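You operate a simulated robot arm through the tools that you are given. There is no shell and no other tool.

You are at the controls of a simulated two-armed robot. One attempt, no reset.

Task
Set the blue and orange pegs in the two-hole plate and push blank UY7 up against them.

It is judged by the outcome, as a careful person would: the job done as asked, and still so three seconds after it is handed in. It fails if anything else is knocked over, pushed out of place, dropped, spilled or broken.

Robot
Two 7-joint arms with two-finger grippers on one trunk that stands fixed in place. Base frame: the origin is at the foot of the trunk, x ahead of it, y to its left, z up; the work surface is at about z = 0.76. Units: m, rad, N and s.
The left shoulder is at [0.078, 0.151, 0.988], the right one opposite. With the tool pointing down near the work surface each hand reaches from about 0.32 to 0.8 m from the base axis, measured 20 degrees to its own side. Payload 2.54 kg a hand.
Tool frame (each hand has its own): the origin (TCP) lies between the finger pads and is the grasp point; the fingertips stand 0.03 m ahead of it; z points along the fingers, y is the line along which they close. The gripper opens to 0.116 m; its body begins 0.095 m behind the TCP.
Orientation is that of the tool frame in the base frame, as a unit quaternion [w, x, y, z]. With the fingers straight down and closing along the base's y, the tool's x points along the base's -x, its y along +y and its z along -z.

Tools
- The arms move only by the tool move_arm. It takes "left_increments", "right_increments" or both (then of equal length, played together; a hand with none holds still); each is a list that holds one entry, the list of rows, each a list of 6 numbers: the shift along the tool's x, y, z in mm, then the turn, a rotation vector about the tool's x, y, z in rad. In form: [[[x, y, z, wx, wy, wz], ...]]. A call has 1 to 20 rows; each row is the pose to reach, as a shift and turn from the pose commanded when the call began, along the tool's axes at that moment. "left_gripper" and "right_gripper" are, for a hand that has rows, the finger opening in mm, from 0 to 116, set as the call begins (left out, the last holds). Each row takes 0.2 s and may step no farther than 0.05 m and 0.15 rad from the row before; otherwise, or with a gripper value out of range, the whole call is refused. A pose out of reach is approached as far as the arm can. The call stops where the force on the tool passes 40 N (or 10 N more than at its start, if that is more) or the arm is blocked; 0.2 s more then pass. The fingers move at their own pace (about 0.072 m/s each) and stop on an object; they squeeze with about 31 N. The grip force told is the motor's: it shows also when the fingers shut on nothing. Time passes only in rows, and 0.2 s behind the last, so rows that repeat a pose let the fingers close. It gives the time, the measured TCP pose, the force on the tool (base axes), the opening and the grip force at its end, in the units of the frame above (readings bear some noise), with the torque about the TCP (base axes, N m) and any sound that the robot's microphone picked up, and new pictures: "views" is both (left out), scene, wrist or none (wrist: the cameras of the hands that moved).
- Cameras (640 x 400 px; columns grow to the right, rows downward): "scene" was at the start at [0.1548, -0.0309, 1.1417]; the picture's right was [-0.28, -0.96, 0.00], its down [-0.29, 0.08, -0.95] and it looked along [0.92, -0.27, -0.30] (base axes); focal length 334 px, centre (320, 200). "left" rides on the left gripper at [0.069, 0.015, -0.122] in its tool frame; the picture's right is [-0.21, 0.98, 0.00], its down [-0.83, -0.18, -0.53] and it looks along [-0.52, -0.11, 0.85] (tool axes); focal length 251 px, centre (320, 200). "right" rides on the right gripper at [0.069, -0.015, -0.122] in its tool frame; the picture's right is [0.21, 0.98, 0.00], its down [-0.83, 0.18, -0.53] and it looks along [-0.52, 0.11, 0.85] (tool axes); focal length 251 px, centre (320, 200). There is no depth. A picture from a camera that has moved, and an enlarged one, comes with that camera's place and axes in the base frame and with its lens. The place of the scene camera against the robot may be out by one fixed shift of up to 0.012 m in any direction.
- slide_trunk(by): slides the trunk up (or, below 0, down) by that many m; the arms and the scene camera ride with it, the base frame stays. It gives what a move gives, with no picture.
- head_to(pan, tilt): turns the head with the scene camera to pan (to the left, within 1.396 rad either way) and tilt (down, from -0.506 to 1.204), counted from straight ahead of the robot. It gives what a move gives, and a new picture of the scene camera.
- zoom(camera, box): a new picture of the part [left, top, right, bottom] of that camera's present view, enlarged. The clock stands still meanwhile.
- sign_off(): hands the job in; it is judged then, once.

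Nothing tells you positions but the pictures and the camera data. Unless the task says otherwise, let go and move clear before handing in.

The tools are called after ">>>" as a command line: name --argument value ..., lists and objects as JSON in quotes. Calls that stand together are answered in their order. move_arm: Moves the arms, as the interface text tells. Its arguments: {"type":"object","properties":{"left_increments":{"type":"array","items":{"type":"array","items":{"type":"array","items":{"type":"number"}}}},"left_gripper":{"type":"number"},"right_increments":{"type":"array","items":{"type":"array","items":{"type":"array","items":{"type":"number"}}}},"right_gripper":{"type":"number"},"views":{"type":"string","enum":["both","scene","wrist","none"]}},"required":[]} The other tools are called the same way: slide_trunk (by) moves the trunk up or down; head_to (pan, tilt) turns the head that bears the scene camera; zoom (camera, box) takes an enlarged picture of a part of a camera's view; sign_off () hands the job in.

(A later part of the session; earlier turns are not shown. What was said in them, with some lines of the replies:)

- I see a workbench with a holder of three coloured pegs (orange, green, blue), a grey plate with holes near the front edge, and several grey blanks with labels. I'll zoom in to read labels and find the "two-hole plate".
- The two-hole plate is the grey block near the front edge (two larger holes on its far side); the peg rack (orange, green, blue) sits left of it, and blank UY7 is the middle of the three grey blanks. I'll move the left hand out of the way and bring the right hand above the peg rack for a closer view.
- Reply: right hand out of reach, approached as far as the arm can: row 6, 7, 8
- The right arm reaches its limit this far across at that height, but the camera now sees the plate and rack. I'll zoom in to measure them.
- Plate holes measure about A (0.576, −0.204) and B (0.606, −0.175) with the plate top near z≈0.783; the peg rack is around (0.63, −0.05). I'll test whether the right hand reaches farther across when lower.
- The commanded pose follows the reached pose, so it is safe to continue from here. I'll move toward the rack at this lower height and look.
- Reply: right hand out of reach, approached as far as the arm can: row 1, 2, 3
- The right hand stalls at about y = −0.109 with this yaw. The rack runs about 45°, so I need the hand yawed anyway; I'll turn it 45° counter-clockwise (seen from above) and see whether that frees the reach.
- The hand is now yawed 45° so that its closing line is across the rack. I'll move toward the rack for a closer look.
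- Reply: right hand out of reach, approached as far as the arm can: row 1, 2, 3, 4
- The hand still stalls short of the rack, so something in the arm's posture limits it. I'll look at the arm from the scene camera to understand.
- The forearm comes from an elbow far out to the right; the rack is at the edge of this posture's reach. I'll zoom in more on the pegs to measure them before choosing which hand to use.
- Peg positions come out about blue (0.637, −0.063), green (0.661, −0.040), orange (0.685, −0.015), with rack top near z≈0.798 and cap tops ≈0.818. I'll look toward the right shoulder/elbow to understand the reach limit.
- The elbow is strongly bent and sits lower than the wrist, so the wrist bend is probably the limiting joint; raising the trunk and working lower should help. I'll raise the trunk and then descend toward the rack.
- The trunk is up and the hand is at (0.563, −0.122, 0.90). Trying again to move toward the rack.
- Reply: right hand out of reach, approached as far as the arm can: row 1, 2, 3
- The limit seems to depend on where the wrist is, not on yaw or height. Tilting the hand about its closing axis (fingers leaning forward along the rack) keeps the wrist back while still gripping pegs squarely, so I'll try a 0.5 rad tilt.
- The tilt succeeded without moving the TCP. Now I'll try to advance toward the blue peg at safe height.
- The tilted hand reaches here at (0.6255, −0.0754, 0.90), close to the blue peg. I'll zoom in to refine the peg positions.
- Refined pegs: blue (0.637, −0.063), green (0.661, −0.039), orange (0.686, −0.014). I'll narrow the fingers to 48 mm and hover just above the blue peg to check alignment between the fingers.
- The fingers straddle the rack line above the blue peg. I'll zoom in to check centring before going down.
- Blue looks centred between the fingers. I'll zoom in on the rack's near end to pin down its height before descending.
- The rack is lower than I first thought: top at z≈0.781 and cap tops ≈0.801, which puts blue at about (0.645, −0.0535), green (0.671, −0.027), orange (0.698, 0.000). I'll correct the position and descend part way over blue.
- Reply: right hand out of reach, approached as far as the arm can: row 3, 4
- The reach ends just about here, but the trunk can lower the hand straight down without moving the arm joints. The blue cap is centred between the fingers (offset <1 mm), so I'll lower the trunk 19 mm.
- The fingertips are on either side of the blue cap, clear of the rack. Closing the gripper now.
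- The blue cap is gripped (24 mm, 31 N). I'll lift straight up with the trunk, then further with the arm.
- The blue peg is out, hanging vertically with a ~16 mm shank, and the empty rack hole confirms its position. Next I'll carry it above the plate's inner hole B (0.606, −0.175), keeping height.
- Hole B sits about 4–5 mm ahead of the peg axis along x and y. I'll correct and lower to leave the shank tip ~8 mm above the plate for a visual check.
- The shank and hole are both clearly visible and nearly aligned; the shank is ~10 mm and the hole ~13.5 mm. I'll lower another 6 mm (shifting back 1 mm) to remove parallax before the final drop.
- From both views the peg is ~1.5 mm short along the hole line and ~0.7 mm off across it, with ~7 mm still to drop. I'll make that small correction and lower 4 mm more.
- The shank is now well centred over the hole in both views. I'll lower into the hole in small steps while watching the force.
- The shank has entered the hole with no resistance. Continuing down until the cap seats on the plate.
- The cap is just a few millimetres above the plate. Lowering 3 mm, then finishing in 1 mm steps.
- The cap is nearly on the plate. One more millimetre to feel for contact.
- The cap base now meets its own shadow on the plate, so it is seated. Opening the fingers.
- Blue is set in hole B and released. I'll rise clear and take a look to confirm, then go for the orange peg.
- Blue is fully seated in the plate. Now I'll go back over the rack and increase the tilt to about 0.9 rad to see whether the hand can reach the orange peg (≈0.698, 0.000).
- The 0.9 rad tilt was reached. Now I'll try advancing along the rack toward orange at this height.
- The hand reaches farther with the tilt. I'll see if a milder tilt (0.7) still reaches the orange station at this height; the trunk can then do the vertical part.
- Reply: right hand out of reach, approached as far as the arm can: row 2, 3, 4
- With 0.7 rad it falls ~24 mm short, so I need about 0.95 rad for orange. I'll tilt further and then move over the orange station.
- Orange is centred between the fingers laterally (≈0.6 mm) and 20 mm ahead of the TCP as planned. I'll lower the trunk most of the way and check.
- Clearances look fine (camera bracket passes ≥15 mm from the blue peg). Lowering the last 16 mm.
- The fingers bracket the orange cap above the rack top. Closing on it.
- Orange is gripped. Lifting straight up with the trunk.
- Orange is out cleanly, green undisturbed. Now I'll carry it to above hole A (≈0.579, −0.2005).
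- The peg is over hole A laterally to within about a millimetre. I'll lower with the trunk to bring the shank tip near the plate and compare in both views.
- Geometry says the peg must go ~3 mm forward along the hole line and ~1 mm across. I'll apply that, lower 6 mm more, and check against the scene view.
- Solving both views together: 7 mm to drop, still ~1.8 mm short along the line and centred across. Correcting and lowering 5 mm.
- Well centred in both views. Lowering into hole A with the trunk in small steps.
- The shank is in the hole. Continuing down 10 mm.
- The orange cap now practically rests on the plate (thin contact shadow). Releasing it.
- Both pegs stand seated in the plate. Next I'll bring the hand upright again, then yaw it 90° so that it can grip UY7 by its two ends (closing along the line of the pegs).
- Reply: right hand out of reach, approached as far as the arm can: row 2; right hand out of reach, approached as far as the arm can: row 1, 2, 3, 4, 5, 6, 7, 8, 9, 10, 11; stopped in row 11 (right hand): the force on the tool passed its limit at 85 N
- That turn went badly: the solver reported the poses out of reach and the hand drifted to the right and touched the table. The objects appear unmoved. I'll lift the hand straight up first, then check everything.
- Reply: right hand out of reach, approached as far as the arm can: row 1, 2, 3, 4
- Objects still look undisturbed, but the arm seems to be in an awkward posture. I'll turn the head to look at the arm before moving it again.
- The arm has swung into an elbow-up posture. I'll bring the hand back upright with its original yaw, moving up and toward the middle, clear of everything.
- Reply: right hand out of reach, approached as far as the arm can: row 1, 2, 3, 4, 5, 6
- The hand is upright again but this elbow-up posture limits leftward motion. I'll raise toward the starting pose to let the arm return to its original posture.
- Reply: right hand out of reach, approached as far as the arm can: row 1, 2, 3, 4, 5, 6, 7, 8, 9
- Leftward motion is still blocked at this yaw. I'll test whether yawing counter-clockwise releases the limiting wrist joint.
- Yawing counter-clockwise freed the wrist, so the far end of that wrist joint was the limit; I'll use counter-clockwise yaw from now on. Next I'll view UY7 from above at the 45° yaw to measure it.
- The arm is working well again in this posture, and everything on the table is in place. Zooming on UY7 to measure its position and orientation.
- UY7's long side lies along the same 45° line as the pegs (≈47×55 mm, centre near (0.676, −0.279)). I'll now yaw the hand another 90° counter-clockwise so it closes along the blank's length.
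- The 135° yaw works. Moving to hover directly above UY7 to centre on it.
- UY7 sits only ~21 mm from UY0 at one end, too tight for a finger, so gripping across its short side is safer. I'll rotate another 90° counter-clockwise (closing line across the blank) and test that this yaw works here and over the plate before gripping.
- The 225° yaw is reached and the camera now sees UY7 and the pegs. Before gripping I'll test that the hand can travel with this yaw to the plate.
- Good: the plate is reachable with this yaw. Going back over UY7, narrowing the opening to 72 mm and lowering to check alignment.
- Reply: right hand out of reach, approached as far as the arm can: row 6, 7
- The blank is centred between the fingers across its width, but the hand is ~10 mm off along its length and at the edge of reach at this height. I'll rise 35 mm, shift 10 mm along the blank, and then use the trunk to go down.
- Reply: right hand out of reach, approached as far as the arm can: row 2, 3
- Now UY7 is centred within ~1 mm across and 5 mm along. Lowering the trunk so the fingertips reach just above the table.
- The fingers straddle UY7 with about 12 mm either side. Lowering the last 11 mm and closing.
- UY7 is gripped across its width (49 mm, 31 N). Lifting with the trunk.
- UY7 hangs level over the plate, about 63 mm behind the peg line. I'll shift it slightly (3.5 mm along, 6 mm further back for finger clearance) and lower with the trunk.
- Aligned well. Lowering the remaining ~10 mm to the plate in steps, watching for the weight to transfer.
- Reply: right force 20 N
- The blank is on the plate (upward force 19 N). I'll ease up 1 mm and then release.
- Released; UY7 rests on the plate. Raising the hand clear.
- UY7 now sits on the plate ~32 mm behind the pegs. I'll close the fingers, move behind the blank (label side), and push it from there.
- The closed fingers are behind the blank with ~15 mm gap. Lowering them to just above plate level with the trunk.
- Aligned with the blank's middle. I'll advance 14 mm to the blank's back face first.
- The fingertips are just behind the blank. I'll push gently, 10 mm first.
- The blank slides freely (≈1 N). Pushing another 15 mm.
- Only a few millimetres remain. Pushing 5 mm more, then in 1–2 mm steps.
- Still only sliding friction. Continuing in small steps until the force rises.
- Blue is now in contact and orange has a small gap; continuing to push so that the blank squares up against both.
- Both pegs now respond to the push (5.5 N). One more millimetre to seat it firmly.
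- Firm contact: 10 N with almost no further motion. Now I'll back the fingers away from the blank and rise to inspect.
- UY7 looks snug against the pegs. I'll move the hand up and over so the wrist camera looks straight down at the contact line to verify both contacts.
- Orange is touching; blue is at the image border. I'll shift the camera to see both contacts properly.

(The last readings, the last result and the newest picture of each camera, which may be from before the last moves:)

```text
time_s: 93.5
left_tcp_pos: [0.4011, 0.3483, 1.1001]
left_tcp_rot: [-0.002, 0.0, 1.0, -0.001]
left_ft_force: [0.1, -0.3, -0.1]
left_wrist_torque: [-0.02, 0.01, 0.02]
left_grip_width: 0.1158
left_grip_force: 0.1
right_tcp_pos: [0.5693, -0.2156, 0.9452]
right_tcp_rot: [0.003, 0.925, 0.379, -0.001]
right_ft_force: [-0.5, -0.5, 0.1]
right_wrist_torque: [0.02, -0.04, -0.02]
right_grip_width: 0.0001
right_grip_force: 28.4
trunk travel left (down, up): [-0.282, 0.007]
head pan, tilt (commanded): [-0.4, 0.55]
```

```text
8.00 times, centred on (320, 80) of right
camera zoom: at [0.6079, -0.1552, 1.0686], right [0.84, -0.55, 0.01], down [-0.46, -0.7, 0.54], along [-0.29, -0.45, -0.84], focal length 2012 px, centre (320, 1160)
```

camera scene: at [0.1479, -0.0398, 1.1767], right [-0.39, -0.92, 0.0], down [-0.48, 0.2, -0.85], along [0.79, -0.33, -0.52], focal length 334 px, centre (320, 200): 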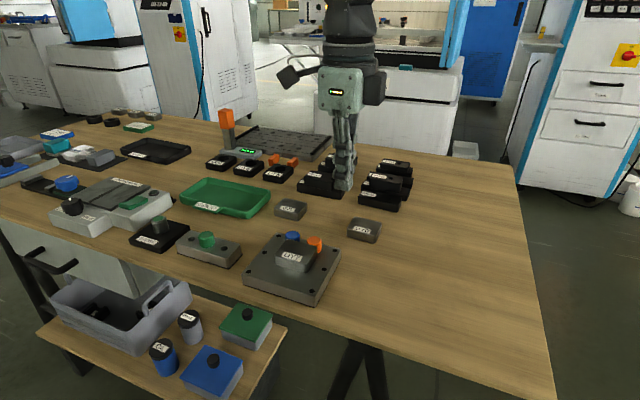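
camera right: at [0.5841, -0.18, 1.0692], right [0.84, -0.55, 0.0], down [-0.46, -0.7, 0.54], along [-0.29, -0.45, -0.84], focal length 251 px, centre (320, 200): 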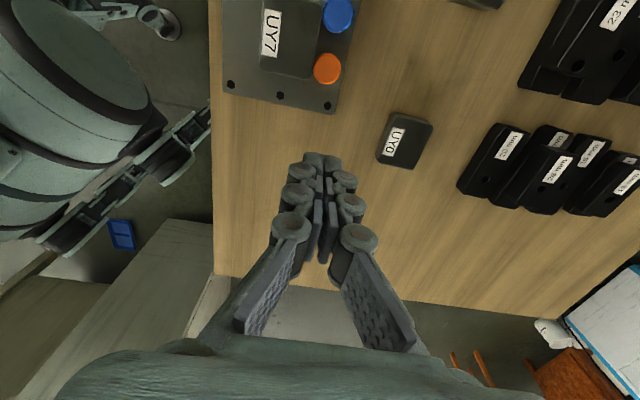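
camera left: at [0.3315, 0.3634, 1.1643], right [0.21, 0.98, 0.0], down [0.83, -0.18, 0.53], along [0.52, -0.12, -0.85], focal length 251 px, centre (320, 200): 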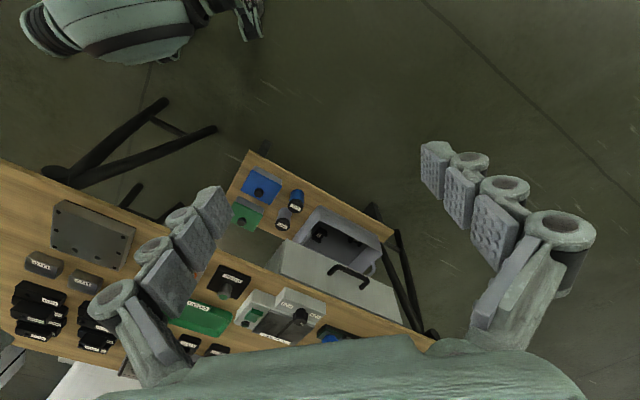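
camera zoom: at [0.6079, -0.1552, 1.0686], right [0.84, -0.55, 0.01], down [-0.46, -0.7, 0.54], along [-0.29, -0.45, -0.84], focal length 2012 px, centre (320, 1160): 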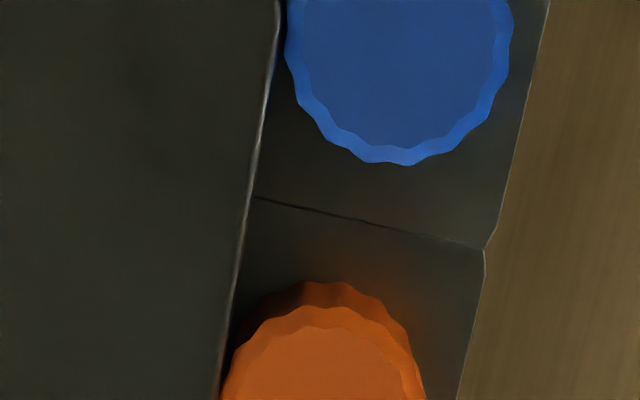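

From straight above, the blank's front face is parallel to the peg line and touches both caps (face-to-centre distances match the cap radius at both pegs). I'll now move the hand up and clear, then compare the whole table with the starting view.

>>> move_arm --right_increments '[[[0, 0, -35, 0, 0, 0], [0, 0, -70, 0, 0, 0], [-30, 6, -90, 0, 0, 0], [-65, 13, -90, 0, 0, 0], [-100, 20, -90, 0, 0, 0], [-140, 29, -90, 0, 0, 0]]]' --right_gripper 60 --views "none"

>>> head_to --pan -0.283 --tilt 0.4

>>> zoom --camera "scene" --box '[160, 180, 400, 330]'

>>> zoom --camera "scene" --box '[300, 160, 480, 280]'

>>> zoom --camera "scene" --box '[0, 130, 240, 290]'

```text
time_s: 94.9
left_tcp_pos: [0.4001, 0.3482, 1.0978]
left_tcp_rot: [-0.001, -0.001, 1.0, 0.0]
left_ft_force: [0.6, -0.7, 0.0]
left_wrist_torque: [0.02, -0.01, 0.02]
left_grip_width: 0.1159
left_grip_force: 0.1
right_tcp_pos: [0.4898, -0.335, 1.0351]
right_tcp_rot: [0.004, 0.925, 0.379, 0.001]
right_ft_force: [-0.4, 0.1, -0.4]
right_wrist_torque: [-0.03, -0.03, 0.03]
right_grip_width: 0.0601
right_grip_force: 0.1
trunk travel left (down, up): [-0.282, 0.007]
head pan, tilt (commanded): [-0.4, 0.55]
```

```text
time_s: 95.6
left_tcp_pos: [0.4016, 0.3472, 1.1005]
left_tcp_rot: [0.0, -0.001, 1.0, -0.001]
left_ft_force: [0.3, 0.3, 0.7]
left_wrist_torque: [-0.01, -0.03, 0.0]
left_grip_width: 0.1161
left_grip_force: 0.1
right_tcp_pos: [0.4901, -0.3347, 1.0369]
right_tcp_rot: [0.003, 0.926, 0.378, -0.002]
right_ft_force: [0.6, -0.2, 0.0]
right_wrist_torque: [0.01, 0.01, -0.02]
right_grip_width: 0.0599
right_grip_force: 0.1
trunk travel left (down, up): [-0.282, 0.007]
head pan, tilt (commanded): [-0.283, 0.4]
camera scene: at [0.1541, -0.0309, 1.1904], right [-0.28, -0.96, 0.0], down [-0.37, 0.11, -0.92], along [0.88, -0.26, -0.39], focal length 334 px, centre (320, 200)
```

scene: 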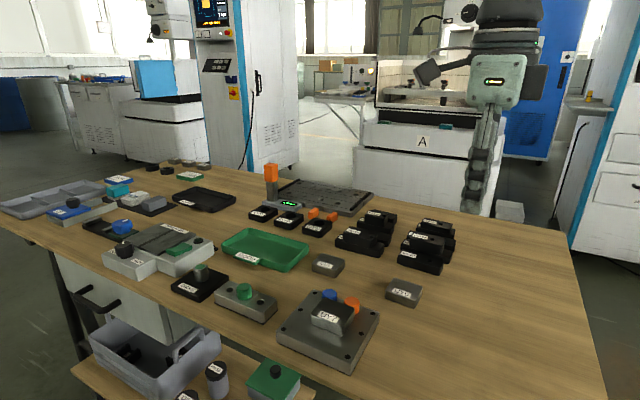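

```text
2.67 times, centred on (280, 255) of scene
camera zoom: at [0.1541, -0.0309, 1.1904], right [-0.28, -0.96, 0.0], down [-0.37, 0.11, -0.92], along [0.88, -0.26, -0.39], focal length 891 px, centre (427, 53)
```

zoom: 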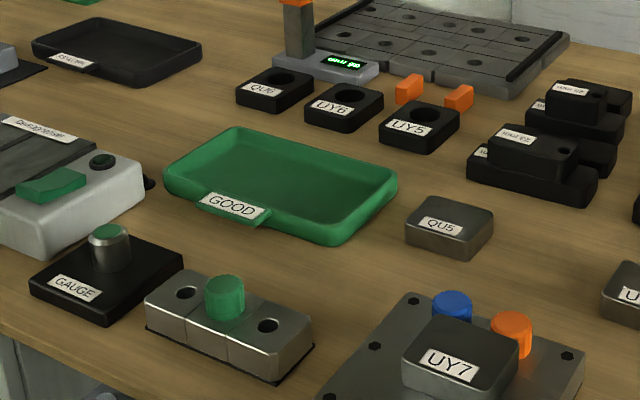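

```text
3.33 times, centred on (390, 220) of scene
camera zoom: at [0.1541, -0.0309, 1.1904], right [-0.28, -0.96, 0.0], down [-0.37, 0.11, -0.92], along [0.88, -0.26, -0.39], focal length 1113 px, centre (87, 133)
```

zoom: 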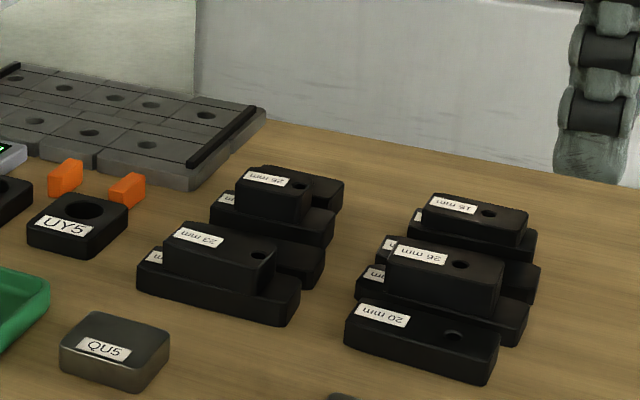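

```text
2.50 times, centred on (120, 210) of scene
camera zoom: at [0.1541, -0.0309, 1.1904], right [-0.28, -0.96, 0.0], down [-0.37, 0.11, -0.92], along [0.88, -0.26, -0.39], focal length 835 px, centre (820, 175)
```

zoom: 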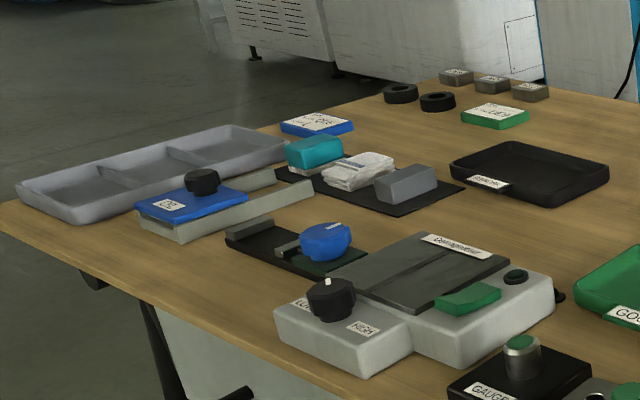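

Everything else on the bench matches the starting layout. One last close look at the plate before handing in.

>>> head_to --pan -0.283 --tilt 0.6

>>> zoom --camera "scene" --box '[260, 190, 400, 310]'

>>> zoom --camera "right" --box '[160, 0, 400, 150]'

```text
time_s: 96.3
left_tcp_pos: [0.4013, 0.3479, 1.099]
left_tcp_rot: [-0.001, -0.002, 1.0, -0.001]
left_ft_force: [0.3, 0.2, 0.3]
left_wrist_torque: [0.04, -0.01, 0.0]
left_grip_width: 0.1161
left_grip_force: 0.1
right_tcp_pos: [0.4906, -0.3339, 1.036]
right_tcp_rot: [0.003, 0.925, 0.379, -0.001]
right_ft_force: [0.8, -0.2, 0.2]
right_wrist_torque: [0.03, 0.01, 0.04]
right_grip_width: 0.06
right_grip_force: 0.2
trunk travel left (down, up): [-0.282, 0.007]
head pan, tilt (commanded): [-0.283, 0.6]
camera scene: at [0.1501, -0.0295, 1.1722], right [-0.28, -0.96, 0.0], down [-0.54, 0.16, -0.83], along [0.79, -0.23, -0.56], focal length 334 px, centre (320, 200)
```

scene: 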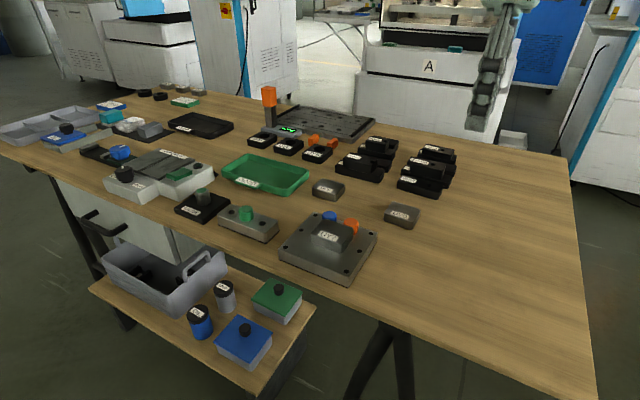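

```text
3.33 times, centred on (330, 250) of scene
camera zoom: at [0.1501, -0.0295, 1.1722], right [-0.28, -0.96, 0.0], down [-0.54, 0.16, -0.83], along [0.79, -0.23, -0.56], focal length 1113 px, centre (287, 33)
```

zoom: 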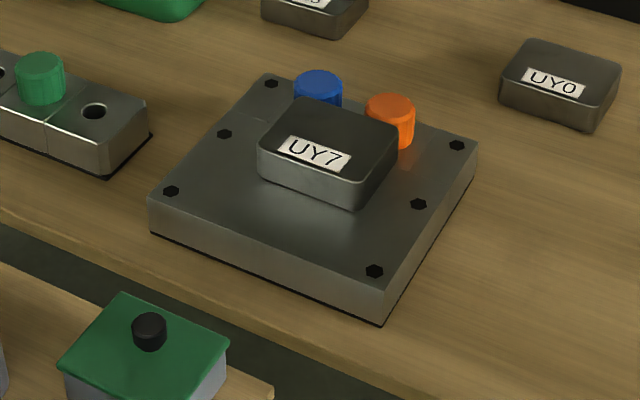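

```text
2.67 times, centred on (280, 75) of right
camera zoom: at [0.5282, -0.2734, 1.1585], right [0.84, -0.55, 0.01], down [-0.46, -0.7, 0.54], along [-0.29, -0.45, -0.84], focal length 670 px, centre (427, 533)
```

zoom: 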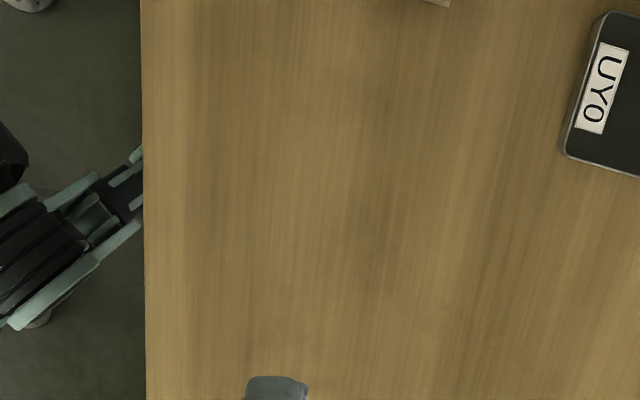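

The blue and orange pegs are seated in the two-hole plate and UY7 sits on the plate pressed against both of them. The other items are where they started and both hands are clear, so I'm handing the job in.

>>> sign_off

```text
The job is handed in.
```

I set the blue and orange pegs in the two-hole plate. Blank UY7 now sits on the plate, pushed up against both of them, and I've handed the job in.

- **Pegs:** both went into their holes without resistance and their caps rest on the plate. Blue is in the hole nearer the peg rack, orange in the other.
- **Blank:** I pushed UY7 until the force rose to about 10 N and it almost stopped moving. Viewed from above, its face runs parallel to the peg line and meets both caps. I can measure that only to about half a millimetre, so I'm relying on the firm stop as well as the picture.
- **Table contact:** while I was turning the right hand, it ran out of wrist range, swung off to the right and hit the bare table at about 85 N. I checked the pictures afterwards and saw nothing knocked over or moved.

Both hands were empty and clear of the work when I handed it in.
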